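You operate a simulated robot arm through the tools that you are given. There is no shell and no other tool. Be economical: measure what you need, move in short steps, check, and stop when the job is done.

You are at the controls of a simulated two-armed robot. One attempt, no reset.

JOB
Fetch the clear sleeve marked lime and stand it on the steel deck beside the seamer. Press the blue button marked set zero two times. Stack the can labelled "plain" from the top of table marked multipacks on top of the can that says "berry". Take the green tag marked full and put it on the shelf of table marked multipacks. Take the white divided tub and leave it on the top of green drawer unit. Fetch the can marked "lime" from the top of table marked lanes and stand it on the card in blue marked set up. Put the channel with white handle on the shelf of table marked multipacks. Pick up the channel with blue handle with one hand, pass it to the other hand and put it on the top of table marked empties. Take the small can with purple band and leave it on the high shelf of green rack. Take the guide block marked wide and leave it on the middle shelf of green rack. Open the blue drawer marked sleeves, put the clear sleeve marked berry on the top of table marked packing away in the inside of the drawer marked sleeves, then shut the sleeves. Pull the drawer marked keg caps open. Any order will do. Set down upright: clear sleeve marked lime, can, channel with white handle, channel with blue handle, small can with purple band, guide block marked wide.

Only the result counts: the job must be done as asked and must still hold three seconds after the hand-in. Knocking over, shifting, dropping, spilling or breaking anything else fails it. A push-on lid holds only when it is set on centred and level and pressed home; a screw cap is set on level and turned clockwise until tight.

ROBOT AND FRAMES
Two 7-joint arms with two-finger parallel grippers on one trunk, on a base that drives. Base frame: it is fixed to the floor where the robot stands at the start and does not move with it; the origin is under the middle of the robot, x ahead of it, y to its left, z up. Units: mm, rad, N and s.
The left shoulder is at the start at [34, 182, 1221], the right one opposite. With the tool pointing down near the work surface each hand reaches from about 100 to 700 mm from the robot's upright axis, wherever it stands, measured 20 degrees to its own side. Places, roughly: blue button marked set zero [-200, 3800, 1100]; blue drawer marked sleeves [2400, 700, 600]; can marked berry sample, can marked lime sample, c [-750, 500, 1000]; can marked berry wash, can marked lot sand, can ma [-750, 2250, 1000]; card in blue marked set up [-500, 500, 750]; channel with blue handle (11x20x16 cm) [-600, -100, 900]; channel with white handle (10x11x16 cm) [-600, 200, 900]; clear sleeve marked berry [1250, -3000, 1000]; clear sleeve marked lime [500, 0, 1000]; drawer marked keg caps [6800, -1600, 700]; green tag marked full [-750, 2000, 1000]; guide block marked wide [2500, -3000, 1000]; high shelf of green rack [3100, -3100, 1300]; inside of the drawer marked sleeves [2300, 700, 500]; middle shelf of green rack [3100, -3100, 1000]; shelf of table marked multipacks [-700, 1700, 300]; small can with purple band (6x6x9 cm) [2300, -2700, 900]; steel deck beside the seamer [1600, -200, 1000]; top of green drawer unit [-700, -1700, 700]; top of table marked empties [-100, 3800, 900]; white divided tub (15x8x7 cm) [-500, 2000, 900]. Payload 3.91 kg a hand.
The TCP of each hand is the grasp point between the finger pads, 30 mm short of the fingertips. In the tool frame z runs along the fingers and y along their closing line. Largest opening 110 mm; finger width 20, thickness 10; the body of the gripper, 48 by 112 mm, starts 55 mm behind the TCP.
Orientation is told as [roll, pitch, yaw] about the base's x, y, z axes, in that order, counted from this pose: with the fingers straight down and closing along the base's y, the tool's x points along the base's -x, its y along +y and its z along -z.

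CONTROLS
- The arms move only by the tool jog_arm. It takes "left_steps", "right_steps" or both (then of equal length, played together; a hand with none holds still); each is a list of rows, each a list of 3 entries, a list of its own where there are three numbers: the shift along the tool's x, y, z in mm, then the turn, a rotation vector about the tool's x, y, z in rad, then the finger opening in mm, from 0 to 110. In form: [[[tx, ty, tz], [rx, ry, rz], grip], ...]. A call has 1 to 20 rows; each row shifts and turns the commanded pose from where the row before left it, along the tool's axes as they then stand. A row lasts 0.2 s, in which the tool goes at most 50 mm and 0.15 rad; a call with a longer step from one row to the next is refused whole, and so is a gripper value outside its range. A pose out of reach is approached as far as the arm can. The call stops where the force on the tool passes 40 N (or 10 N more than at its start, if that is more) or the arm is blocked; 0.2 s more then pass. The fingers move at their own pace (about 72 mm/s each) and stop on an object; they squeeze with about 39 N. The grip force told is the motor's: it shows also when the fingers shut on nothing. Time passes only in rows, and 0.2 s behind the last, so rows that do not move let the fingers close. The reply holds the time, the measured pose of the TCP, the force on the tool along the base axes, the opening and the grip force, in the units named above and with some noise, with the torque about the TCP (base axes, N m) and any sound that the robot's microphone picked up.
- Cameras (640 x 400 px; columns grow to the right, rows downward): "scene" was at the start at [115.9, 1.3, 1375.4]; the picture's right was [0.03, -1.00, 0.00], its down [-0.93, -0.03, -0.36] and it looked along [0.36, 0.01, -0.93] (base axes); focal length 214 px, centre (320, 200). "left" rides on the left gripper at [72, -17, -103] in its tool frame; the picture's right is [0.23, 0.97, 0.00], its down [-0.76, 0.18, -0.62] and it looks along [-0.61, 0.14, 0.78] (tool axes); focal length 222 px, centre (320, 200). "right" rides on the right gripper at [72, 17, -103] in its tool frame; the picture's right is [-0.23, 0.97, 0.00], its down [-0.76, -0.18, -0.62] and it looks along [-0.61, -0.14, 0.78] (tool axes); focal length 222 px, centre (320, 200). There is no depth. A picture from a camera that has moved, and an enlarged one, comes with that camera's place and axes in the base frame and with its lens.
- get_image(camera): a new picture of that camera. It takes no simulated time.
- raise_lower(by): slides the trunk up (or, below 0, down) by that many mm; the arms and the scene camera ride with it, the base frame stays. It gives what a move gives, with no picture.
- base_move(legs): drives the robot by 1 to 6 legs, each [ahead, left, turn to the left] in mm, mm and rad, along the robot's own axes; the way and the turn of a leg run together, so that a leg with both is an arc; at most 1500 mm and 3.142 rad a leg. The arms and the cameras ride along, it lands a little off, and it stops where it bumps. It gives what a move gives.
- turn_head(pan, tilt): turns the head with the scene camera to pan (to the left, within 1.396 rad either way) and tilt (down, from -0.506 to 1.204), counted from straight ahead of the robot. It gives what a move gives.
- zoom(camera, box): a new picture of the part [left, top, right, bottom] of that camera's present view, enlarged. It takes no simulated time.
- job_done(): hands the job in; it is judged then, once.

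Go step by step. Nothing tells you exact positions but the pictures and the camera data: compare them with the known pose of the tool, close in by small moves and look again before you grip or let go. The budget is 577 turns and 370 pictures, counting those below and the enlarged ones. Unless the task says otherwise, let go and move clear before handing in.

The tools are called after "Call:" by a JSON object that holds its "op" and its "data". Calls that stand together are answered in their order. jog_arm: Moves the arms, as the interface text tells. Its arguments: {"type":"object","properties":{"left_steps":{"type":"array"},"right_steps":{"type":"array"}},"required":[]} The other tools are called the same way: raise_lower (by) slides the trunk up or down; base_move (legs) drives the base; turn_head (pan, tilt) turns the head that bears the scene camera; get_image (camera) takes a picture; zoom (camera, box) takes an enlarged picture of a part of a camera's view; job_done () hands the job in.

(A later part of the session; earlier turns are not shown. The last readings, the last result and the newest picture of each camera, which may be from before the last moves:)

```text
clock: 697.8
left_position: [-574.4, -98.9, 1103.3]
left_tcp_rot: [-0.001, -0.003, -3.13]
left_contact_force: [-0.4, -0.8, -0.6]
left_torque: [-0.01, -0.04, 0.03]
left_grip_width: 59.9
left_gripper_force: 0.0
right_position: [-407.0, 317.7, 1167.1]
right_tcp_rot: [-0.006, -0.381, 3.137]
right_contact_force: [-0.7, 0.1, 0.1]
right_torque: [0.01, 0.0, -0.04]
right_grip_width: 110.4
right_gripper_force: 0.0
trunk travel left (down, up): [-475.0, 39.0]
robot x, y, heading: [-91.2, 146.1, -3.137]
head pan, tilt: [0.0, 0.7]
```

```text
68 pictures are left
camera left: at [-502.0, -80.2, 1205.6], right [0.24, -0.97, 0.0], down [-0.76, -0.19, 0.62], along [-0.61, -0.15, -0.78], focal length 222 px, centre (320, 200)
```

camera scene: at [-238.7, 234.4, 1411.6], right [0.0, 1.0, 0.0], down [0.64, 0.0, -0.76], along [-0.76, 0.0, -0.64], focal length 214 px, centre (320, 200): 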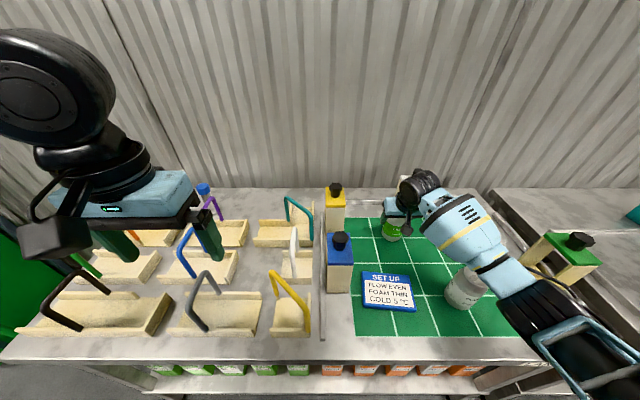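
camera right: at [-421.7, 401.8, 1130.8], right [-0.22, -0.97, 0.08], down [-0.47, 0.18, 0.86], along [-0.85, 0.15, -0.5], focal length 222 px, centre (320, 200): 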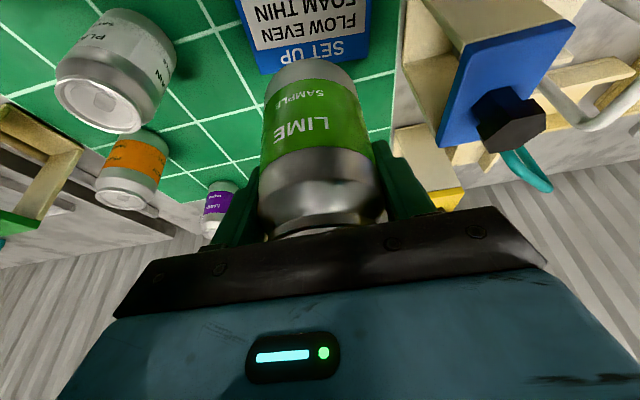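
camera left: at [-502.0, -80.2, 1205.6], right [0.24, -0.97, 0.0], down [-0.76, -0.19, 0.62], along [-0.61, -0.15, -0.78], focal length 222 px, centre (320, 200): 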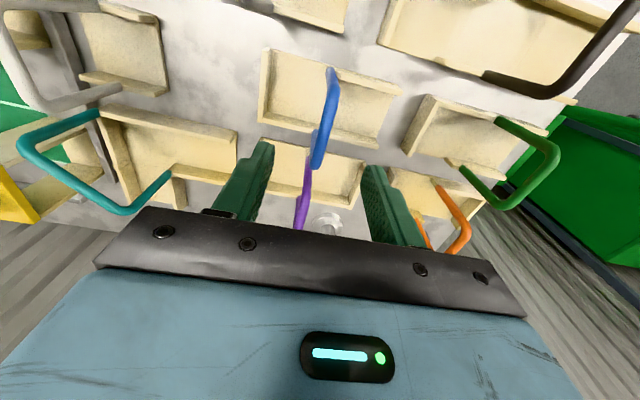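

Call:
{"op": "jog_arm", "data": {"left_steps": [[[-30, 4, 30], [0, 0, 0], 60], [[0, 0, 40], [0, 0, 0], 60], [[0, 0, 30], [0, 0, 0], 60], [[0, 0, 0], [0, 0, 0], 60]]}}

Call:
{"op": "get_image", "data": {"camera": "left"}}

```text
clock: 698.8
left_position: [-605.2, -104.0, 1002.9]
left_tcp_rot: [0.0, 0.001, -3.127]
left_contact_force: [-0.4, -0.9, -0.1]
left_torque: [-0.01, -0.01, 0.0]
left_grip_width: 60.0
left_gripper_force: 0.2
right_position: [-406.1, 317.8, 1167.5]
right_tcp_rot: [-0.006, -0.381, 3.137]
right_contact_force: [-0.4, 0.0, 0.0]
right_torque: [0.01, 0.04, -0.01]
right_grip_width: 110.2
right_gripper_force: 0.1
trunk travel left (down, up): [-475.0, 39.0]
robot x, y, heading: [-91.9, 143.0, -3.139]
head pan, tilt: [0.0, 0.7]
```

```text
67 pictures are left
camera left: at [-532.6, -85.0, 1105.0], right [0.24, -0.97, 0.0], down [-0.76, -0.19, 0.62], along [-0.61, -0.15, -0.78], focal length 222 px, centre (320, 200)
```

left: 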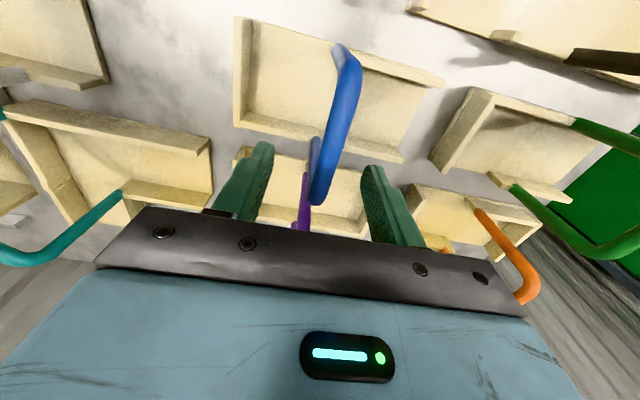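

Call:
{"op": "jog_arm", "data": {"left_steps": [[[0, 2, 17], [0, 0, 0], 60], [[0, 0, 0], [0, 0, 0], 0], [[0, 0, 0], [0, 0, 0], 0], [[0, 0, 0], [0, 0, 0], 0], [[0, 0, 0], [0, 0, 0], 0]]}}

Call:
{"op": "get_image", "data": {"camera": "left"}}

```text
clock: 700.0
left_position: [-604.9, -104.9, 987.0]
left_tcp_rot: [0.001, 0.001, -3.129]
left_contact_force: [0.3, 0.0, 0.2]
left_torque: [0.03, 0.12, -0.05]
left_grip_width: 12.3
left_gripper_force: 39.1
right_position: [-407.6, 318.7, 1167.6]
right_tcp_rot: [-0.006, -0.377, 3.135]
right_contact_force: [-1.0, 0.0, -0.5]
right_torque: [0.0, 0.02, 0.01]
right_grip_width: 109.8
right_gripper_force: 0.1
trunk travel left (down, up): [-475.0, 39.0]
robot x, y, heading: [-92.4, 146.5, -3.143]
head pan, tilt: [0.0, 0.7]
```

```text
66 pictures are left
camera left: at [-533.0, -87.0, 1088.7], right [0.24, -0.97, 0.0], down [-0.76, -0.19, 0.62], along [-0.61, -0.15, -0.78], focal length 222 px, centre (320, 200)
```

left: 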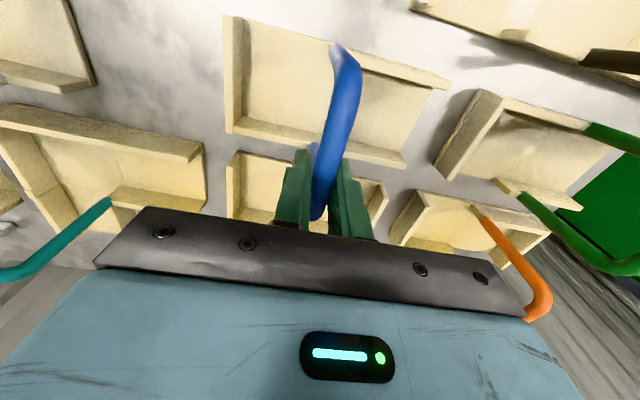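

Bar gripped. Lift straight up, then back the base into the open aisle for the handover.

Call:
{"op": "jog_arm", "data": {"left_steps": [[[0, 0, -15], [0, 0, 0], 0], [[0, 0, -40], [0, 0, 0], 0], [[0, 0, -45], [0, 0, 0], 0], [[0, 0, -45], [0, 0, 0], 0], [[0, 0, -45], [0, 0, 0], 0], [[0, 0, 0], [0, 0, 0], 0]]}}

Call:
{"op": "base_move", "data": {"legs": [[-130, 0, 0]]}}

Call:
{"op": "get_image", "data": {"camera": "scene"}}

```text
clock: 701.4
left_position: [-607.2, -107.0, 1176.8]
left_tcp_rot: [0.0, 0.001, -3.13]
left_contact_force: [0.3, 0.8, -2.4]
left_torque: [0.01, -0.01, 0.02]
left_grip_width: 12.1
left_gripper_force: 39.2
right_position: [-407.5, 318.4, 1167.2]
right_tcp_rot: [-0.006, -0.379, 3.136]
right_contact_force: [-0.3, 0.5, -0.3]
right_torque: [-0.01, 0.01, 0.02]
right_grip_width: 110.3
right_gripper_force: 0.0
trunk travel left (down, up): [-475.0, 39.0]
robot x, y, heading: [-92.8, 147.5, -3.141]
head pan, tilt: [0.0, 0.7]
```

```text
clock: 702.6
left_position: [-478.9, -107.3, 1176.0]
left_tcp_rot: [0.0, 0.001, -3.129]
left_contact_force: [0.2, 0.7, -2.6]
left_torque: [0.0, 0.0, 0.03]
left_grip_width: 12.1
left_gripper_force: 39.3
right_position: [-278.8, 319.4, 1166.5]
right_tcp_rot: [-0.007, -0.379, 3.135]
right_contact_force: [-0.5, -0.4, -0.2]
right_torque: [0.0, -0.03, 0.02]
right_grip_width: 110.1
right_gripper_force: 0.0
trunk travel left (down, up): [-475.0, 39.0]
robot x, y, heading: [36.4, 146.4, -3.139]
head pan, tilt: [0.0, 0.7]
```

```text
65 pictures are left
camera scene: at [-110.7, 144.6, 1411.4], right [0.0, 1.0, 0.0], down [0.64, 0.0, -0.76], along [-0.76, 0.0, -0.64], focal length 214 px, centre (320, 200)
```

scene: 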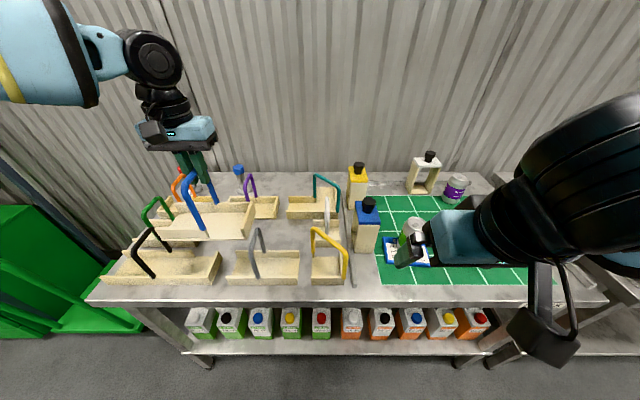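

Bring both hands to the handover pose: left inward, right rotated horizontal.

Call:
{"op": "jog_arm", "data": {"left_steps": [[[-20, -42, -5], [0, 0, 0], 0], [[-20, -42, -5], [0, 0, 0], 0], [[-20, -42, -4], [0, 0, 0], 0], [[0, 0, 0], [0, 0, 0], 0], [[0, 0, 0], [0, 0, 0], 0], [[0, 0, 0], [0, 0, 0], 0], [[0, 0, 0], [0, 0, 0], 0], [[0, 0, 0], [0, 0, 0], 0], [[0, 0, 0], [0, 0, 0], 0], [[0, 0, 0], [0, 0, 0], 0], [[0, 0, 0], [0, 0, 0], 0], [[0, 0, 0], [0, 0, 0], 0]], "right_steps": [[[-27.8, 30, 11.2], [0, 0, 0], 70], [[-27.8, 30, 11.2], [0, 0, 0], 70], [[-27.8, 30, 11.2], [0, 0, 0], 70], [[-27.8, 30, 11.2], [0, 0, 0], 70], [[0, 0, 0], [0, -0.149, 0], 70], [[0, 0, 0], [0, -0.149, 0], 70], [[0, 0, 0], [0, -0.149, 0], 70], [[0, 0, 0], [0, -0.149, 0], 70], [[0, 0, 0], [0, -0.149, 0], 70], [[0, 0, 0], [0, -0.149, 0], 70], [[0, 0, 0], [0, -0.149, 0], 70], [[0, 0, 0], [0, -0.149, 0], 70]]}}

Call:
{"op": "get_image", "data": {"camera": "right"}}

```text
clock: 705.2
left_position: [-496.1, -58.1, 1178.4]
left_tcp_rot: [-0.002, -0.003, -3.128]
left_contact_force: [0.4, -0.6, -2.0]
left_torque: [0.04, 0.02, 0.03]
left_grip_width: 12.2
left_gripper_force: 38.7
left hand out of reach, approached as far as the arm can: row 2, 3
right_position: [-399.1, 198.6, 1166.5]
right_tcp_rot: [-2.049, -1.564, -1.102]
right_contact_force: [0.0, -0.5, 0.8]
right_torque: [-0.02, -0.01, 0.0]
right_grip_width: 70.1
right_gripper_force: 0.2
trunk travel left (down, up): [-475.0, 39.0]
robot x, y, heading: [36.9, 143.4, -3.143]
head pan, tilt: [0.0, 0.7]
```

```text
64 pictures are left
camera right: at [-295.9, 180.7, 1093.9], right [-0.01, -0.98, 0.22], down [0.63, 0.17, 0.76], along [-0.78, 0.14, 0.61], focal length 222 px, centre (320, 200)
```

right: 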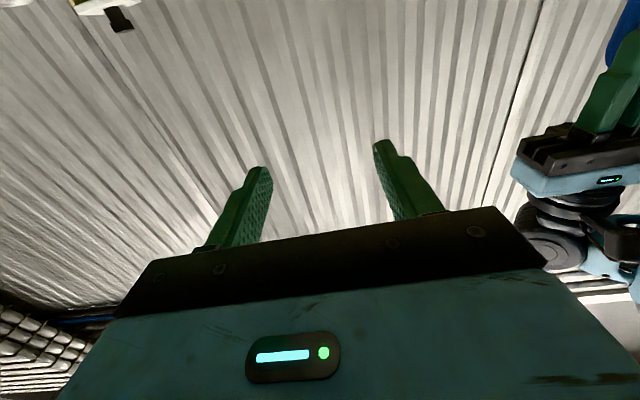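

Call:
{"op": "jog_arm", "data": {"right_steps": [[[0, 0, -45], [0, 0, 0], 70], [[6, 42, 0], [0, 0, 0], 70], [[6, 43, 0], [0, 0, 0], 70], [[6, 43, 0], [0, 0, 0], 70], [[7, 43, 0], [0, 0, 0], 70], [[7, 43, 0], [0, 0, 0], 70], [[6, 43, 0], [0, 0, 0], 70], [[0, 0, 0], [0, 0, 0], 70]]}}

Call:
{"op": "get_image", "data": {"camera": "right"}}

Call:
{"op": "get_image", "data": {"camera": "scene"}}

```text
clock: 706.6
left_position: [-497.0, -56.6, 1177.3]
left_tcp_rot: [-0.001, 0.002, -3.128]
left_contact_force: [0.1, 0.4, -3.1]
left_torque: [0.02, 0.03, -0.02]
left_grip_width: 12.3
left_gripper_force: 38.8
right_position: [-407.2, 55.0, 1160.2]
right_tcp_rot: [1.596, -1.523, 1.412]
right_contact_force: [0.9, -0.2, 0.7]
right_torque: [0.02, -0.02, 0.0]
right_grip_width: 69.9
right_gripper_force: 0.0
right hand out of reach, approached as far as the arm can: row 6
trunk travel left (down, up): [-475.0, 39.0]
robot x, y, heading: [37.0, 141.2, -3.143]
head pan, tilt: [0.0, 0.7]
stopped in row 6 (right hand): the arm was blocked; the commanded pose is now the measured one
```

```text
63 pictures are left
camera right: at [-308.8, 22.3, 1088.6], right [-0.13, -0.95, 0.27], down [0.65, 0.13, 0.75], along [-0.75, 0.28, 0.6], focal length 222 px, centre (320, 200)
```

right: 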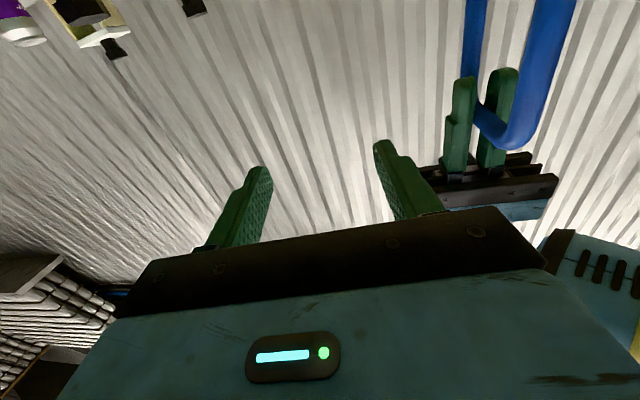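

```text
62 pictures are left
camera scene: at [-110.3, 144.1, 1411.6], right [0.0, 1.0, 0.0], down [0.64, 0.0, -0.76], along [-0.76, 0.0, -0.64], focal length 214 px, centre (320, 200)
```

scene: 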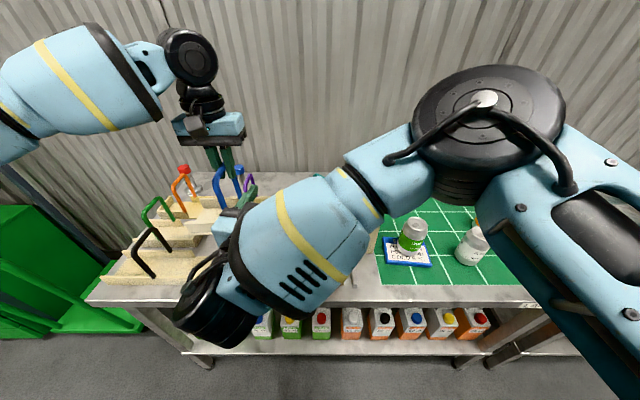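

That route folds the arm too much. Instead the right hand will come from the right side (pointing left and down). Retract and re-orient it.

Call:
{"op": "jog_arm", "data": {"right_steps": [[[0, -45, 0], [0, 0, 0], 70], [[0, -45, 0], [0, 0, 0], 70], [[0, -45, 0], [0, 0, 0], 70], [[0, -45, 0], [0, 0, 0], 70], [[0, -30, 0], [0, 0.15, 0], 70], [[0, 0, 0], [0, 0.15, 0], 70], [[0, 0, 0], [0, 0.15, 0], 70], [[0, 0, 0], [0, 0.15, 0], 70], [[0, 0, 0], [0, 0.15, 0], 70], [[0, 0, 0], [0, 0.15, 0], 70], [[0, 0, 0], [0, 0.15, 0], 70], [[0, 0, 0], [0, 0.15, 0], 70], [[0, 0, 0], [0, 0.15, 0], 70], [[0, 0, 0], [0, 0.15, 0], 70], [[0, 0, 0], [0, 0, 0], 70]]}}

Call:
{"op": "jog_arm", "data": {"right_steps": [[[0, 0, 0], [0, 0, -0.15], 70], [[0, 0, 0], [0, 0, -0.15], 70], [[0, 0, 0], [0, 0, -0.15], 70], [[0, 0, 0], [0, 0, -0.15], 70], [[0, 0, 0], [0, 0, -0.15], 70], [[0, 0, 0], [0, 0, -0.15], 70], [[0, 0, 0], [0, 0, -0.15], 70], [[0, 0, 0], [0, 0, -0.15], 70], [[0, 0, 0], [0, 0, -0.15], 70], [[0, 0, 0], [0, 0, -0.15], 70], [[0, 0, 0], [0, 0, 0], 70]]}}

```text
clock: 709.8
left_position: [-496.8, -56.1, 1178.5]
left_tcp_rot: [-0.001, 0.0, -3.13]
left_contact_force: [0.2, -0.4, -3.0]
left_torque: [-0.02, 0.03, 0.0]
left_grip_width: 12.1
left_gripper_force: 39.0
right_position: [-378.5, 265.3, 1150.8]
right_tcp_rot: [0.048, -0.07, 3.001]
right_contact_force: [-0.9, 0.5, 0.0]
right_torque: [0.01, 0.01, -0.02]
right_grip_width: 70.1
right_gripper_force: 0.2
trunk travel left (down, up): [-475.0, 39.0]
robot x, y, heading: [37.6, 142.7, -3.141]
head pan, tilt: [0.0, 0.7]
```

```text
clock: 712.2
left_position: [-497.1, -56.5, 1177.5]
left_tcp_rot: [0.0, 0.0, -3.128]
left_contact_force: [-0.6, 0.1, -2.2]
left_torque: [0.02, 0.04, -0.01]
left_grip_width: 12.1
left_gripper_force: 39.3
right_position: [-377.6, 263.7, 1150.3]
right_tcp_rot: [-0.068, -0.055, -1.776]
right_contact_force: [-0.5, -0.4, 0.2]
right_torque: [0.0, -0.01, -0.01]
right_grip_width: 69.9
right_gripper_force: 0.1
trunk travel left (down, up): [-475.0, 39.0]
robot x, y, heading: [37.4, 147.6, -3.14]
head pan, tilt: [0.0, 0.7]
```

Call:
{"op": "jog_arm", "data": {"right_steps": [[[0, 0, 0], [-0.068, 0, -0.13], 70], [[0, 0, 0], [0, 0, -0.075], 70], [[0, 0, 0], [0, -0.145, 0], 70], [[0, 0, 0], [0, -0.145, 0], 70], [[0, 0, 0], [0, -0.145, 0], 70], [[0, 0, 0], [0, -0.145, 0], 70], [[0, 0, 0], [0, -0.145, 0], 70], [[0, 0, 0], [0, -0.145, 0], 70], [[0, 0, 0], [0, -0.145, 0], 70], [[-24, -9, 29], [0, 0, 0], 70], [[-24, -9, 29], [0, 0, 0], 70], [[-24, -9, 29], [0, 0, 0], 70], [[0, 0, 0], [0, 0, 0], 70]]}}

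Call:
{"op": "get_image", "data": {"camera": "right"}}

```text
clock: 715.0
left_position: [-497.3, -54.1, 1178.1]
left_tcp_rot: [0.002, 0.001, -3.13]
left_contact_force: [-0.6, -0.1, -2.5]
left_torque: [-0.04, 0.05, 0.0]
left_grip_width: 12.4
left_gripper_force: 38.7
right_position: [-406.1, 154.3, 1170.9]
right_tcp_rot: [-0.021, -1.062, -1.554]
right_contact_force: [0.0, 0.0, -0.9]
right_torque: [0.04, 0.0, 0.0]
right_grip_width: 70.1
right_gripper_force: 0.0
trunk travel left (down, up): [-475.0, 39.0]
robot x, y, heading: [36.7, 146.1, -3.144]
head pan, tilt: [0.0, 0.7]
```

```text
61 pictures are left
camera right: at [-389.2, 279.5, 1157.6], right [0.98, -0.11, 0.19], down [-0.17, 0.18, 0.97], along [-0.14, -0.98, 0.15], focal length 222 px, centre (320, 200)
```

right: 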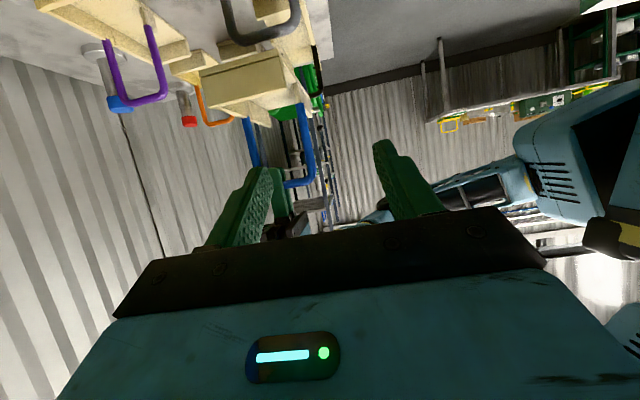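

Front leg of the blue handle is at ≈(-439,-57). Line up and approach along the tool axis.

Call:
{"op": "jog_arm", "data": {"right_steps": [[[-25, -11, 30], [0, 0, 0], 70], [[-25, -11, 30], [0, 0, 0], 70], [[-25, -11, 30], [0, 0, 0], 70], [[0, 0, 30], [0, 0, 0], 70], [[0, 0, 25], [0, 0, 0], 70], [[0, 0, 0], [0, 0, 0], 70]]}}

Call:
{"op": "get_image", "data": {"camera": "right"}}

```text
clock: 716.4
left_position: [-497.0, -55.4, 1177.7]
left_tcp_rot: [0.0, 0.0, -3.128]
left_contact_force: [-0.2, -0.1, -2.8]
left_torque: [0.02, 0.02, 0.0]
left_grip_width: 12.2
left_gripper_force: 38.4
right_position: [-439.9, -9.2, 1166.2]
right_tcp_rot: [-0.023, -1.064, -1.554]
right_contact_force: [-0.8, -0.2, 0.3]
right_torque: [0.01, -0.02, -0.02]
right_grip_width: 70.1
right_gripper_force: 0.0
trunk travel left (down, up): [-475.0, 39.0]
robot x, y, heading: [38.2, 144.7, -3.137]
head pan, tilt: [0.0, 0.7]
```

```text
60 pictures are left
camera right: at [-423.3, 116.5, 1153.7], right [0.98, -0.11, 0.19], down [-0.17, 0.18, 0.97], along [-0.14, -0.98, 0.15], focal length 222 px, centre (320, 200)
```

right: 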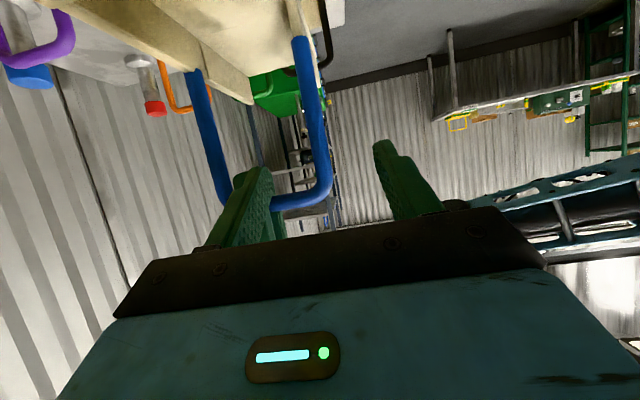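

Call:
{"op": "jog_arm", "data": {"right_steps": [[[0, 0, 25], [0, 0, 0], 70], [[0, 0, 22], [0, 0, 0], 70], [[0, 0, 0], [0, 0, 0], 70]]}}

Call:
{"op": "get_image", "data": {"camera": "right"}}

```text
clock: 717.2
left_position: [-495.9, -54.5, 1180.7]
left_tcp_rot: [-0.003, -0.003, -3.131]
left_contact_force: [-5.6, 2.2, -1.9]
left_torque: [0.11, 0.2, 0.09]
left_grip_width: 12.3
left_gripper_force: 39.4
right_position: [-438.4, -51.6, 1144.2]
right_tcp_rot: [-0.019, -1.063, -1.553]
right_contact_force: [5.7, -3.4, -1.8]
right_torque: [0.0, -0.09, 0.27]
right_grip_width: 67.3
right_gripper_force: 0.1
trunk travel left (down, up): [-475.0, 39.0]
robot x, y, heading: [33.8, 146.7, -3.142]
head pan, tilt: [0.0, 0.7]
```

```text
59 pictures are left
camera right: at [-422.6, 74.6, 1130.2], right [0.98, -0.11, 0.19], down [-0.17, 0.17, 0.97], along [-0.14, -0.98, 0.15], focal length 222 px, centre (320, 200)
```

right: 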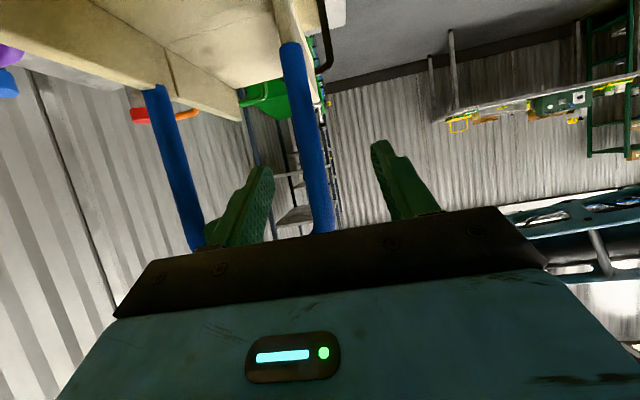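

Call:
{"op": "jog_arm", "data": {"right_steps": [[[0, 0, 0], [0, 0, 0], 40], [[0, 0, 0], [0, 0, 0], 0], [[0, 0, 0], [0, 0, 0], 0], [[0, 0, 0], [0, 0, 0], 0]]}}

Call:
{"op": "get_image", "data": {"camera": "right"}}

```text
clock: 718.2
left_position: [-497.3, -55.7, 1177.6]
left_tcp_rot: [0.001, 0.0, -3.128]
left_contact_force: [3.9, 0.1, -2.5]
left_torque: [0.01, 0.27, 0.02]
left_grip_width: 12.2
left_gripper_force: 38.7
right_position: [-440.4, -49.8, 1143.6]
right_tcp_rot: [-0.022, -1.063, -1.558]
right_contact_force: [-4.0, -0.2, -0.4]
right_torque: [0.02, -0.37, -0.02]
right_grip_width: 12.6
right_gripper_force: 38.9
trunk travel left (down, up): [-475.0, 39.0]
robot x, y, heading: [42.7, 142.7, -3.144]
head pan, tilt: [0.0, 0.7]
```

```text
58 pictures are left
camera right: at [-423.6, 75.3, 1130.5], right [0.98, -0.11, 0.19], down [-0.17, 0.18, 0.97], along [-0.14, -0.98, 0.15], focal length 222 px, centre (320, 200)
```

right: 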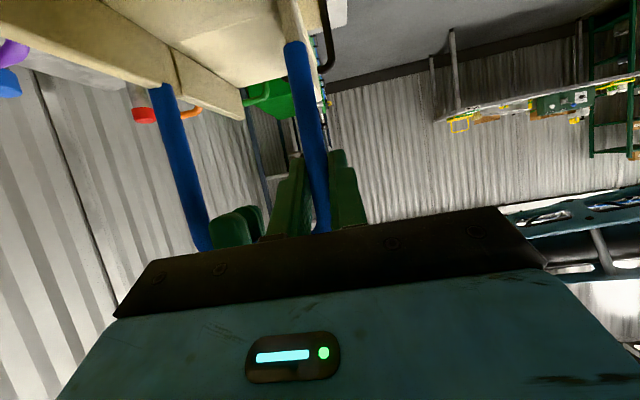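

Both hands hold it. Release the left hand and lift it clear.

Call:
{"op": "jog_arm", "data": {"left_steps": [[[0, 0, 0], [0, 0, 0], 25], [[0, 0, 0], [0, 0, 0], 50], [[0, 0, -20], [0, 0, 0], 50], [[0, 0, -40], [0, 0, 0], 50], [[0, 30, -30], [0, 0, 0], 50], [[0, 45, 0], [0, 0, 0], 50], [[0, 45, 0], [0, 0, 0], 60]]}}

Call:
{"op": "get_image", "data": {"camera": "right"}}

```text
clock: 719.8
left_position: [-481.9, -193.4, 1256.0]
left_tcp_rot: [-0.002, -0.001, -3.128]
left_contact_force: [-0.3, 1.0, 0.4]
left_torque: [-0.01, 0.03, -0.01]
left_grip_width: 60.1
left_gripper_force: 0.0
left hand out of reach, approached as far as the arm can: row 3, 4
right_position: [-439.1, -51.7, 1144.6]
right_tcp_rot: [-0.023, -1.063, -1.554]
right_contact_force: [0.8, 0.0, -0.2]
right_torque: [0.01, -0.11, -0.01]
right_grip_width: 12.6
right_gripper_force: 39.2
trunk travel left (down, up): [-475.0, 39.0]
robot x, y, heading: [39.9, 146.1, -3.139]
head pan, tilt: [0.0, 0.7]
```

```text
57 pictures are left
camera right: at [-422.8, 74.3, 1130.7], right [0.98, -0.11, 0.19], down [-0.17, 0.17, 0.97], along [-0.14, -0.98, 0.15], focal length 222 px, centre (320, 200)
```

right: 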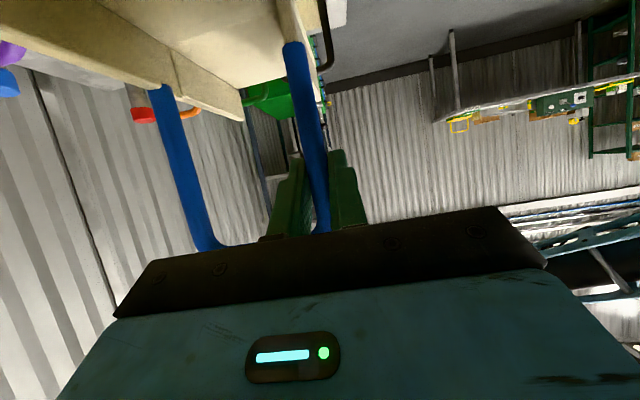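

Handover complete. Move the right hand with the blue channel to the right, then shift the base so the left hand can take the white-handled channel.

Call:
{"op": "jog_arm", "data": {"right_steps": [[[22, 12, -40], [0, 0, 0], 0], [[22, 12, -40], [0, 0, 0], 0], [[22, 12, -40], [0, 0, 0], 0], [[22, 12, -40], [0, 0, 0], 0], [[22, 12, -40], [0, 0, 0], 0], [[-9, 0, -10], [0, 0, 0], 0]]}}

Call:
{"op": "base_move", "data": {"legs": [[0, -270, 0], [130, 0, 0]]}}

Call:
{"op": "get_image", "data": {"camera": "scene"}}

```text
clock: 721.2
left_position: [-483.8, -192.9, 1254.4]
left_tcp_rot: [-0.002, -0.001, -3.129]
left_contact_force: [0.0, -0.1, 0.4]
left_torque: [0.03, -0.02, 0.0]
left_grip_width: 59.8
left_gripper_force: 0.0
right_position: [-378.2, 181.4, 1157.5]
right_tcp_rot: [-0.021, -1.062, -1.556]
right_contact_force: [-1.3, -0.1, -2.9]
right_torque: [0.04, -0.1, 0.04]
right_grip_width: 12.6
right_gripper_force: 38.5
trunk travel left (down, up): [-475.0, 39.0]
robot x, y, heading: [36.1, 144.1, -3.141]
head pan, tilt: [0.0, 0.7]
```

```text
clock: 725.0
left_position: [-612.1, 77.9, 1256.6]
left_tcp_rot: [-0.002, -0.003, -3.125]
left_contact_force: [0.5, -0.6, -0.2]
left_torque: [-0.01, 0.01, -0.01]
left_grip_width: 59.9
left_gripper_force: 0.1
right_position: [-509.1, 450.7, 1157.0]
right_tcp_rot: [-0.022, -1.064, -1.55]
right_contact_force: [0.4, 0.5, -2.2]
right_torque: [0.03, -0.1, 0.0]
right_grip_width: 12.5
right_gripper_force: 39.7
trunk travel left (down, up): [-475.0, 39.0]
robot x, y, heading: [-94.1, 416.9, -3.14]
head pan, tilt: [0.0, 0.7]
```

```text
56 pictures are left
camera scene: at [-239.3, 414.0, 1411.8], right [0.0, 1.0, 0.0], down [0.64, 0.0, -0.77], along [-0.77, 0.0, -0.64], focal length 214 px, centre (320, 200)
```

scene: 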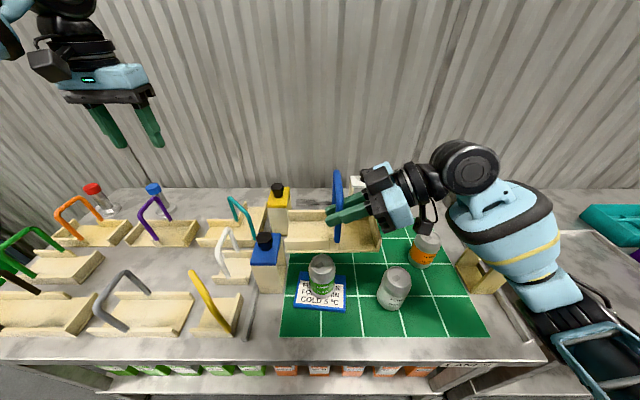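

Call:
{"op": "jog_arm", "data": {"left_steps": [[[10, -32, 30], [0, 0, 0], 60], [[10, -32, 30], [0, 0, 0], 60], [[9, -30, 35], [0, 0, 0], 60], [[0, 0, 40], [0, 0, 0], 60], [[0, 0, 25], [0, 0, 0], 60], [[0, 0, 0], [0, 0, 0], 60]]}}

Call:
{"op": "get_image", "data": {"camera": "left"}}

```text
clock: 726.5
left_position: [-584.5, 170.6, 1097.0]
left_tcp_rot: [-0.002, 0.0, -3.127]
left_contact_force: [0.2, 0.7, -0.3]
left_torque: [0.03, -0.02, 0.01]
left_grip_width: 60.0
left_gripper_force: 0.0
right_position: [-509.6, 450.7, 1157.5]
right_tcp_rot: [-0.023, -1.063, -1.552]
right_contact_force: [-0.3, 0.1, -3.2]
right_torque: [0.04, -0.11, 0.02]
right_grip_width: 12.4
right_gripper_force: 39.1
trunk travel left (down, up): [-475.0, 39.0]
robot x, y, heading: [-97.5, 415.5, -3.138]
head pan, tilt: [0.0, 0.7]
```

```text
55 pictures are left
camera left: at [-512.2, 189.5, 1199.2], right [0.24, -0.97, 0.0], down [-0.76, -0.19, 0.62], along [-0.61, -0.15, -0.78], focal length 222 px, centre (320, 200)
```

left: 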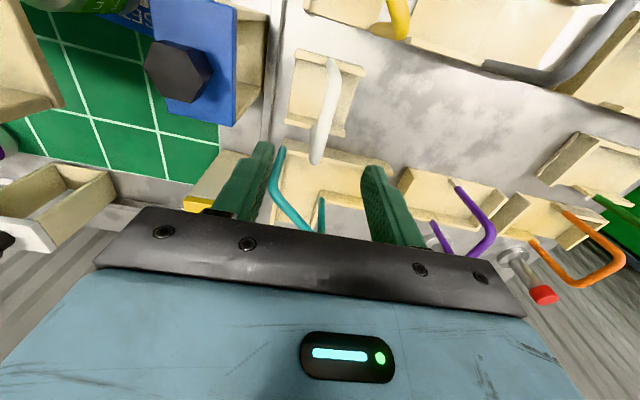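

Call:
{"op": "jog_arm", "data": {"left_steps": [[[0, 3, 40], [0, 0, 0], 50], [[0, 0, 40], [0, 0, 0], 50], [[0, 0, 31], [0, 0, 0], 50], [[0, 0, 0], [0, 0, 0], 50]]}}

Call:
{"op": "get_image", "data": {"camera": "left"}}

```text
clock: 727.5
left_position: [-585.0, 167.4, 984.3]
left_tcp_rot: [-0.002, -0.003, -3.124]
left_contact_force: [0.0, -0.4, 0.4]
left_torque: [-0.02, -0.01, 0.01]
left_grip_width: 50.4
left_gripper_force: 0.0
right_position: [-509.4, 451.3, 1157.1]
right_tcp_rot: [-0.022, -1.063, -1.55]
right_contact_force: [0.8, -0.1, -2.4]
right_torque: [0.03, -0.1, -0.04]
right_grip_width: 12.3
right_gripper_force: 39.2
trunk travel left (down, up): [-475.0, 39.0]
robot x, y, heading: [-93.8, 418.6, -3.135]
head pan, tilt: [0.0, 0.7]
```

```text
54 pictures are left
camera left: at [-512.7, 186.4, 1086.9], right [0.24, -0.97, 0.0], down [-0.76, -0.19, 0.62], along [-0.61, -0.15, -0.78], focal length 222 px, centre (320, 200)
```

left: 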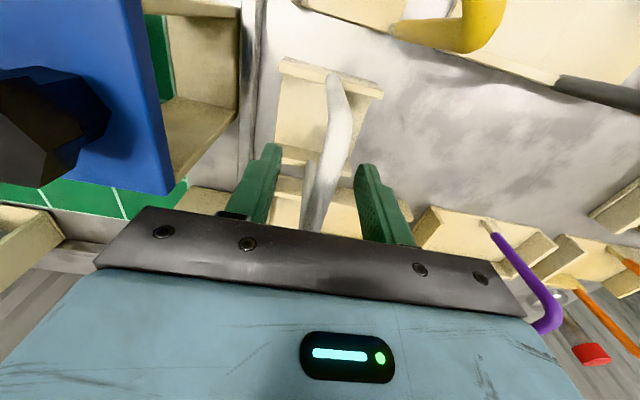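

Tilt the hand forward (0.5 rad) around the bar now, so the channel can later be placed under the table; then grip and lift.

Call:
{"op": "jog_arm", "data": {"left_steps": [[[0, 0, 0], [0, -0.125, 0], 50], [[0, 0, 0], [0, -0.125, 0], 50], [[0, 0, 0], [0, -0.125, 0], 50], [[0, 0, 0], [0, -0.125, 0], 50], [[0, 0, 0], [0, 0, 0], 0], [[0, 0, 0], [0, 0, 0], 0], [[0, 0, 0], [0, 0, 0], 0], [[0, 0, 0], [0, 0, 0], 0]]}}

Call:
{"op": "get_image", "data": {"camera": "left"}}

```text
clock: 729.2
left_position: [-584.6, 167.9, 984.3]
left_tcp_rot: [-0.001, -0.499, -3.127]
left_contact_force: [0.6, 0.3, -0.7]
left_torque: [0.06, 0.01, -0.07]
left_grip_width: 12.2
left_gripper_force: 39.0
right_position: [-509.8, 449.8, 1156.2]
right_tcp_rot: [-0.021, -1.063, -1.553]
right_contact_force: [0.4, 0.0, -2.8]
right_torque: [0.01, -0.15, 0.01]
right_grip_width: 12.6
right_gripper_force: 39.2
trunk travel left (down, up): [-475.0, 39.0]
robot x, y, heading: [-94.9, 415.6, -3.137]
head pan, tilt: [0.0, 0.7]
```

```text
53 pictures are left
camera left: at [-472.0, 187.4, 1039.8], right [0.21, -0.97, -0.11], down [-0.37, -0.18, 0.91], along [-0.91, -0.16, -0.4], focal length 222 px, centre (320, 200)
```

left: 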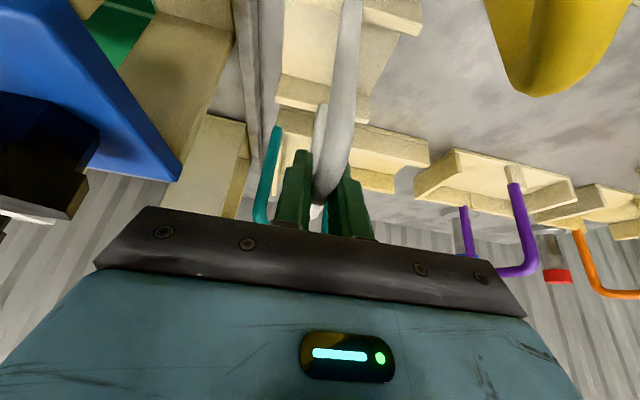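

Call:
{"op": "jog_arm", "data": {"left_steps": [[[-8, 0, -14], [0, 0, 0], 0], [[-19, 0, -35], [0, 0, 0], 0], [[-19, 0, -35], [0, 0, 0], 0], [[-19, 0, -35], [0, 0, 0], 0], [[-19, 0, -35], [0, 0, 0], 0], [[0, 0, 0], [0, 0, 0], 0]]}}

Call:
{"op": "get_image", "data": {"camera": "left"}}

```text
clock: 730.6
left_position: [-584.6, 167.4, 1161.1]
left_tcp_rot: [-0.002, -0.5, -3.127]
left_contact_force: [-0.8, 0.6, -1.6]
left_torque: [0.03, 0.01, -0.02]
left_grip_width: 12.1
left_gripper_force: 39.0
right_position: [-509.1, 450.7, 1156.5]
right_tcp_rot: [-0.023, -1.062, -1.554]
right_contact_force: [1.8, -0.4, -2.6]
right_torque: [0.02, -0.13, -0.03]
right_grip_width: 12.6
right_gripper_force: 39.3
trunk travel left (down, up): [-475.0, 39.0]
robot x, y, heading: [-91.0, 415.3, -3.14]
head pan, tilt: [0.0, 0.7]
```

```text
52 pictures are left
camera left: at [-472.3, 187.0, 1216.1], right [0.21, -0.97, -0.11], down [-0.37, -0.18, 0.91], along [-0.9, -0.15, -0.4], focal length 222 px, centre (320, 200)
```

left: 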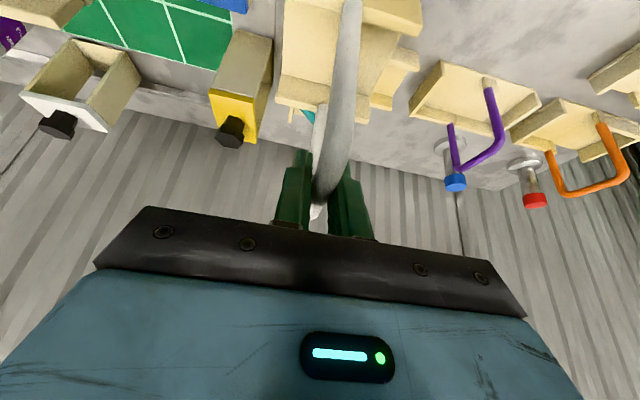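

White channel held. Drive north to the multipacks table (facing it).

Call:
{"op": "base_move", "data": {"legs": [[-390, 0, 0], [0, -800, 0], [0, -770, 0]]}}

Call:
{"op": "raise_lower", "data": {"by": -400}}

Call:
{"op": "raise_lower", "data": {"by": -70}}

Call:
{"op": "get_image", "data": {"camera": "scene"}}

```text
clock: 746.9
left_position: [-187.9, 1745.6, 1161.1]
left_tcp_rot: [-0.002, -0.499, -3.14]
left_contact_force: [-0.1, 0.7, -2.0]
left_torque: [0.01, -0.01, -0.01]
left_grip_width: 11.9
left_gripper_force: 38.3
right_position: [-106.8, 2027.1, 1157.1]
right_tcp_rot: [-0.022, -1.064, -1.565]
right_contact_force: [0.4, 1.3, -2.9]
right_torque: [0.04, -0.09, -0.01]
right_grip_width: 12.6
right_gripper_force: 39.0
trunk travel left (down, up): [-475.0, 39.0]
robot x, y, heading: [304.9, 1986.4, 3.134]
head pan, tilt: [0.0, 0.7]
```

```text
clock: 750.7
left_position: [-186.8, 1747.1, 760.9]
left_tcp_rot: [0.0, -0.503, -3.141]
left_contact_force: [-0.1, -0.2, -2.0]
left_torque: [-0.01, -0.01, 0.03]
left_grip_width: 12.1
left_gripper_force: 39.0
right_position: [-107.6, 2026.3, 756.0]
right_tcp_rot: [-0.022, -1.064, -1.565]
right_contact_force: [-0.4, -0.1, -2.6]
right_torque: [0.02, -0.09, 0.01]
right_grip_width: 12.5
right_gripper_force: 39.5
trunk travel left (down, up): [-75.0, 439.0]
robot x, y, heading: [309.3, 1987.6, 3.136]
head pan, tilt: [0.0, 0.7]
```

```text
clock: 751.8
left_position: [-186.7, 1745.7, 691.0]
left_tcp_rot: [0.0, -0.5, -3.141]
left_contact_force: [-0.1, -0.1, -1.9]
left_torque: [-0.01, -0.04, -0.02]
left_grip_width: 12.1
left_gripper_force: 39.0
right_position: [-107.6, 2026.1, 688.0]
right_tcp_rot: [-0.023, -1.063, -1.567]
right_contact_force: [-0.2, -0.1, -2.8]
right_torque: [0.05, -0.13, -0.02]
right_grip_width: 12.4
right_gripper_force: 39.0
trunk travel left (down, up): [-5.0, 509.0]
robot x, y, heading: [312.1, 1984.7, 3.133]
head pan, tilt: [0.0, 0.7]
```

```text
51 pictures are left
camera scene: at [-23.5, 1988.4, 902.5], right [0.01, 1.0, 0.0], down [0.64, -0.01, -0.76], along [-0.76, 0.01, -0.64], focal length 214 px, centre (320, 200)
```

scene: 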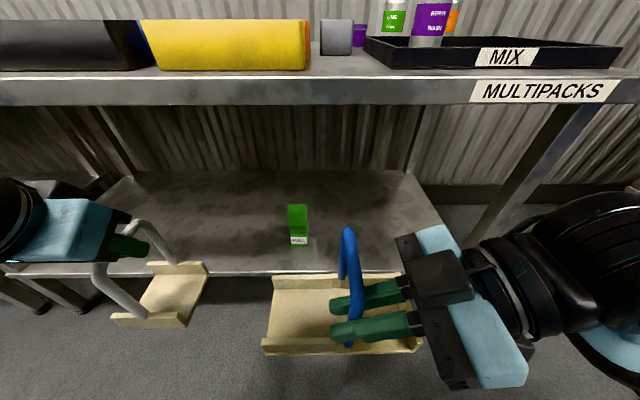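

Lower the white channel below the table top and move it in over the shelf.

Call:
{"op": "jog_arm", "data": {"left_steps": [[[19.2, 0, 35.1], [0, 0, 0], 0], [[19.2, 0, 35.1], [0, 0, 0], 0], [[19.2, 0, 35.1], [0, 0, 0], 0], [[19.2, 0, 35.1], [0, 0, 0], 0], [[19.2, 0, 35.1], [0, 0, 0], 0], [[9, 0, 16], [0, 0, 0], 0], [[-35.1, 0, 19.2], [0, 0, 0], 0], [[-35.1, 0, 19.2], [0, 0, 0], 0], [[-35.1, 0, 19.2], [0, 0, 0], 0], [[0, 0, 0], [0, 0, 0], 0]]}}

Call:
{"op": "get_image", "data": {"camera": "scene"}}

```text
clock: 754.0
left_position: [-314.3, 1744.9, 473.2]
left_tcp_rot: [-0.002, -0.499, -3.138]
left_contact_force: [0.1, 0.1, -1.3]
left_torque: [0.0, 0.0, 0.01]
left_grip_width: 12.1
left_gripper_force: 38.8
left hand out of reach, approached as far as the arm can: row 2
right_position: [-109.1, 2027.5, 687.2]
right_tcp_rot: [-0.02, -1.063, -1.568]
right_contact_force: [0.7, 0.7, -2.6]
right_torque: [0.0, -0.12, 0.04]
right_grip_width: 12.3
right_gripper_force: 39.0
trunk travel left (down, up): [-5.0, 509.0]
robot x, y, heading: [308.6, 1983.0, 3.134]
head pan, tilt: [0.0, 0.7]
```

```text
50 pictures are left
camera scene: at [-23.7, 1988.4, 902.5], right [0.01, 1.0, 0.0], down [0.64, -0.01, -0.76], along [-0.76, 0.01, -0.64], focal length 214 px, centre (320, 200)
```

scene: 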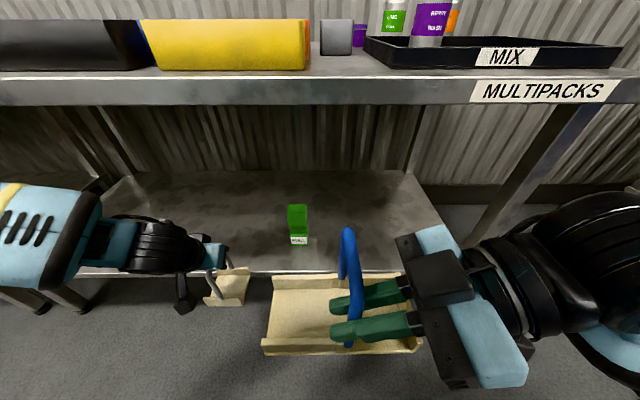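

Call:
{"op": "jog_arm", "data": {"left_steps": [[[-35.1, 0, 19.2], [0, 0, 0], 0], [[-35.1, 0, 19.2], [0, 0, 0], 0], [[-35.1, 0, 19.2], [0, 0, 0], 0], [[-20, 0, 11], [0, 0, 0], 0], [[4.8, 0, 8.8], [0, 0, 0], 0], [[4.8, 0, 8.8], [0, 0, 0], 0], [[0, 0, 0], [0, 0, 0], 0]]}}

Call:
{"op": "get_image", "data": {"camera": "scene"}}

```text
clock: 755.6
left_position: [-457.7, 1745.7, 452.9]
left_tcp_rot: [-0.004, -0.499, -3.14]
left_contact_force: [0.3, -0.2, -0.9]
left_torque: [0.0, 0.01, 0.03]
left_grip_width: 12.2
left_gripper_force: 39.0
right_position: [-107.7, 2026.7, 687.1]
right_tcp_rot: [-0.02, -1.063, -1.566]
right_contact_force: [-0.2, -0.4, -2.8]
right_torque: [0.06, -0.1, -0.01]
right_grip_width: 12.5
right_gripper_force: 38.5
trunk travel left (down, up): [-5.0, 509.0]
robot x, y, heading: [308.4, 1984.3, 3.131]
head pan, tilt: [0.0, 0.7]
```

```text
49 pictures are left
camera scene: at [-23.7, 1988.4, 902.5], right [0.01, 1.0, 0.0], down [0.64, -0.01, -0.76], along [-0.76, 0.01, -0.64], focal length 214 px, centre (320, 200)
```

scene: 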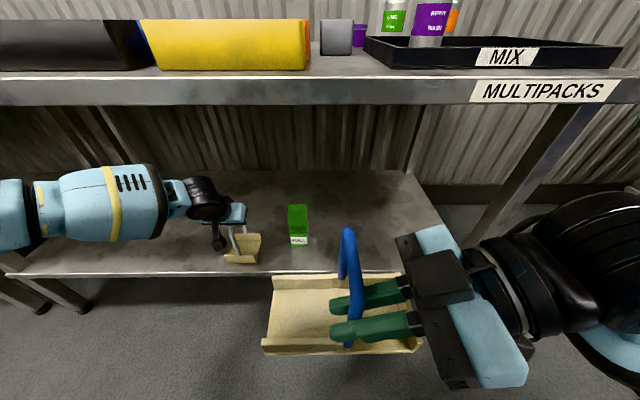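

Call:
{"op": "jog_arm", "data": {"left_steps": [[[-13, 0, 7], [0, 0, 0], 0], [[2.4, 0, 4.4], [0, 0, 0], 0], [[2.4, 0, 4.4], [0, 0, 0], 0], [[2.4, 0, 4.4], [0, 0, 0], 0], [[2.4, 0, 4.4], [0, 0, 0], 0], [[2.4, 0, 4.4], [0, 0, 0], 0], [[2.4, 0, 4.4], [0, 0, 0], 0], [[2.4, 0, 4.4], [0, 0, 0], 0], [[2.4, 0, 4.4], [0, 0, 0], 0], [[2.4, 0, 4.4], [0, 0, 0], 0], [[2.4, 0, 4.4], [0, 0, 0], 0]]}}

Call:
{"op": "zoom", "data": {"camera": "scene", "box": [170, 180, 330, 300]}}

```text
clock: 757.2
left_position: [-478.1, 1746.9, 434.9]
left_tcp_rot: [-0.006, -0.518, -3.138]
left_contact_force: [-0.1, -0.8, 9.5]
left_torque: [0.01, -0.47, 0.03]
left_grip_width: 11.8
left_gripper_force: 38.8
right_position: [-108.0, 2026.6, 686.5]
right_tcp_rot: [-0.021, -1.063, -1.567]
right_contact_force: [0.1, 0.3, -2.8]
right_torque: [0.05, -0.12, 0.0]
right_grip_width: 12.6
right_gripper_force: 39.5
trunk travel left (down, up): [-5.0, 509.0]
robot x, y, heading: [310.8, 1984.0, 3.129]
head pan, tilt: [0.0, 0.7]
stopped in row 7 (left hand): the force on the tool passed its limit at 48 N (the readings are from after the stop); the commanded pose is now the measured one
```

```text
3.33 times, centred on (250, 240) of scene
camera zoom: at [-23.0, 1988.6, 902.7], right [0.01, 1.0, 0.0], down [0.64, -0.01, -0.77], along [-0.77, 0.01, -0.64], focal length 715 px, centre (553, 67)
```

zoom: 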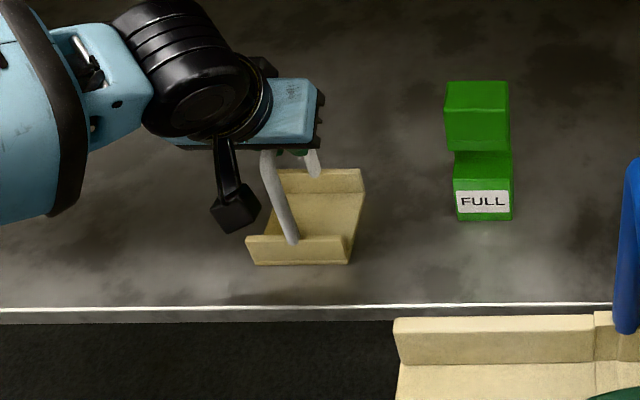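

Call:
{"op": "jog_arm", "data": {"left_steps": [[[0, 0, 0], [0, 0, 0], 25], [[0, 0, 0], [0, 0, 0], 50], [[0, 0, -15], [0, 0, 0], 50], [[0, 0, -40], [0, 0, 0], 50], [[20, 0, -40], [0, 0, 0], 50], [[40, 0, -25], [0, 0, 0], 50]]}}

Call:
{"op": "base_move", "data": {"legs": [[-200, 0, 0]]}}

Call:
{"op": "get_image", "data": {"camera": "scene"}}

```text
clock: 758.6
left_position: [-364.3, 1745.4, 507.3]
left_tcp_rot: [-0.005, -0.51, -3.14]
left_contact_force: [-0.6, 0.2, 1.1]
left_torque: [-0.01, -0.01, -0.03]
left_grip_width: 50.2
left_gripper_force: 0.0
right_position: [-107.4, 2027.7, 686.2]
right_tcp_rot: [-0.023, -1.062, -1.565]
right_contact_force: [0.1, -0.2, -2.2]
right_torque: [0.03, -0.14, -0.04]
right_grip_width: 12.4
right_gripper_force: 38.8
trunk travel left (down, up): [-5.0, 509.0]
robot x, y, heading: [307.2, 1990.3, 3.129]
head pan, tilt: [0.0, 0.7]
```

```text
clock: 760.2
left_position: [-164.2, 1743.3, 506.8]
left_tcp_rot: [-0.004, -0.512, -3.139]
left_contact_force: [0.2, -1.0, -0.2]
left_torque: [0.0, -0.03, 0.03]
left_grip_width: 50.1
left_gripper_force: 0.1
right_position: [92.2, 2023.8, 686.1]
right_tcp_rot: [-0.02, -1.065, -1.566]
right_contact_force: [0.0, 0.3, -3.3]
right_torque: [0.0, -0.12, 0.03]
right_grip_width: 12.5
right_gripper_force: 39.3
trunk travel left (down, up): [-5.0, 509.0]
robot x, y, heading: [504.6, 1985.4, 3.132]
head pan, tilt: [0.0, 0.7]
```

```text
47 pictures are left
camera scene: at [176.9, 1985.9, 902.6], right [0.01, 1.0, 0.0], down [0.64, -0.01, -0.77], along [-0.76, 0.01, -0.64], focal length 214 px, centre (320, 200)
```

scene: 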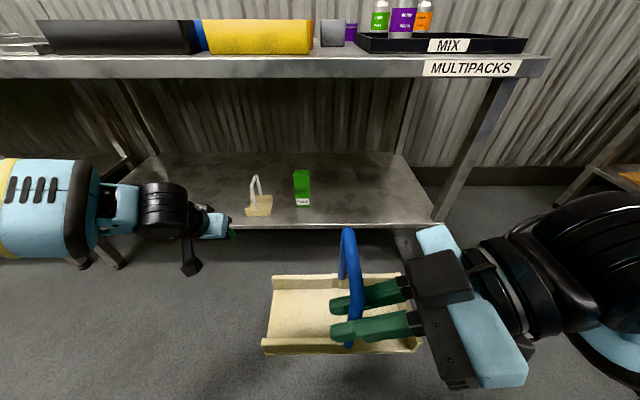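

White channel done. Raise the trunk and go to the empties table with the blue channel.

Call:
{"op": "raise_lower", "data": {"by": 400}}

Call:
{"op": "raise_lower", "data": {"by": 70}}

Call:
{"op": "jog_arm", "data": {"left_steps": [[[0, 0, -40], [0, 0.1, 0], 60], [[0, 0, -40], [0, 0.1, 0], 80], [[0, 0, -40], [0, 0.1, 0], 110], [[0, 0, -40], [0, 0.1, 0], 110], [[0, 0, -40], [0, 0.1, 0], 110]]}}

Call:
{"op": "base_move", "data": {"legs": [[0, 0, -1.562], [850, 0, 0], [0, 900, 0]]}}

Call:
{"op": "turn_head", "data": {"pan": 0.1, "tilt": 0.65}}

Call:
{"op": "get_image", "data": {"camera": "scene"}}

```text
clock: 764.0
left_position: [-165.0, 1741.8, 906.7]
left_tcp_rot: [-0.002, -0.51, -3.138]
left_contact_force: [-0.1, 0.8, 0.4]
left_torque: [0.0, 0.01, 0.0]
left_grip_width: 49.7
left_gripper_force: 0.0
right_position: [92.4, 2023.4, 1087.0]
right_tcp_rot: [-0.021, -1.063, -1.567]
right_contact_force: [0.3, -0.3, -3.1]
right_torque: [0.04, -0.14, -0.02]
right_grip_width: 12.5
right_gripper_force: 38.4
trunk travel left (down, up): [-405.0, 109.0]
robot x, y, heading: [504.0, 1983.0, 3.131]
head pan, tilt: [0.0, 0.7]
```

```text
clock: 765.1
left_position: [-165.6, 1742.1, 998.4]
left_tcp_rot: [-0.003, -0.544, -3.137]
left_contact_force: [0.3, 0.5, 0.2]
left_torque: [-0.01, -0.01, -0.01]
left_grip_width: 50.1
left_gripper_force: 0.1
right_position: [91.6, 2024.0, 1156.5]
right_tcp_rot: [-0.016, -1.064, -1.569]
right_contact_force: [-0.3, 1.2, -3.5]
right_torque: [0.0, -0.12, -0.01]
right_grip_width: 12.5
right_gripper_force: 38.8
trunk travel left (down, up): [-475.0, 39.0]
robot x, y, heading: [505.9, 1981.3, 3.132]
head pan, tilt: [0.0, 0.7]
```

```text
clock: 766.3
left_position: [-102.3, 1691.0, 1187.9]
left_tcp_rot: [-0.005, -0.07, -3.139]
left_contact_force: [0.6, -1.0, -0.3]
left_torque: [0.04, 0.03, 0.0]
left_grip_width: 110.2
left_gripper_force: 0.0
left hand out of reach, approached as far as the arm can: row 4, 5
right_position: [93.6, 2022.8, 1156.7]
right_tcp_rot: [-0.024, -1.063, -1.562]
right_contact_force: [0.0, -0.1, -2.2]
right_torque: [0.04, -0.13, -0.02]
right_grip_width: 12.5
right_gripper_force: 38.6
trunk travel left (down, up): [-475.0, 39.0]
robot x, y, heading: [507.2, 1983.6, 3.132]
head pan, tilt: [0.0, 0.7]
```

```text
clock: 782.4
left_position: [-661.0, 3460.4, 1187.9]
left_tcp_rot: [-0.006, -0.072, 1.563]
left_contact_force: [-0.4, 1.2, -0.1]
left_torque: [0.0, -0.01, -0.03]
left_grip_width: 110.0
left_gripper_force: 0.2
right_position: [-332.0, 3262.4, 1156.8]
right_tcp_rot: [-0.021, -1.064, 3.137]
right_contact_force: [0.2, 0.5, -3.0]
right_torque: [-0.1, -0.03, 0.01]
right_grip_width: 12.5
right_gripper_force: 38.7
trunk travel left (down, up): [-475.0, 39.0]
robot x, y, heading: [-379.4, 2846.0, 1.546]
head pan, tilt: [0.0, 0.7]
```

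```text
clock: 783.1
left_position: [-660.6, 3460.9, 1186.5]
left_tcp_rot: [-0.005, -0.073, 1.561]
left_contact_force: [-0.1, -0.9, -0.4]
left_torque: [-0.01, 0.0, 0.01]
left_grip_width: 110.2
left_gripper_force: 0.1
right_position: [-331.7, 3262.0, 1157.4]
right_tcp_rot: [-0.021, -1.062, 3.137]
right_contact_force: [0.1, 0.0, -2.7]
right_torque: [-0.11, -0.05, 0.01]
right_grip_width: 12.5
right_gripper_force: 39.3
trunk travel left (down, up): [-475.0, 39.0]
robot x, y, heading: [-374.6, 2846.1, 1.548]
head pan, tilt: [0.099, 0.649]
```

```text
46 pictures are left
camera scene: at [-383.7, 2993.6, 1415.9], right [1.0, 0.08, 0.0], down [0.05, -0.6, -0.8], along [-0.06, 0.79, -0.6], focal length 214 px, centre (320, 200)
```

scene: 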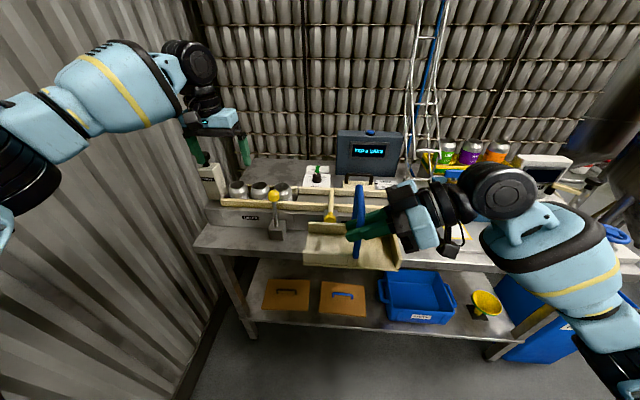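

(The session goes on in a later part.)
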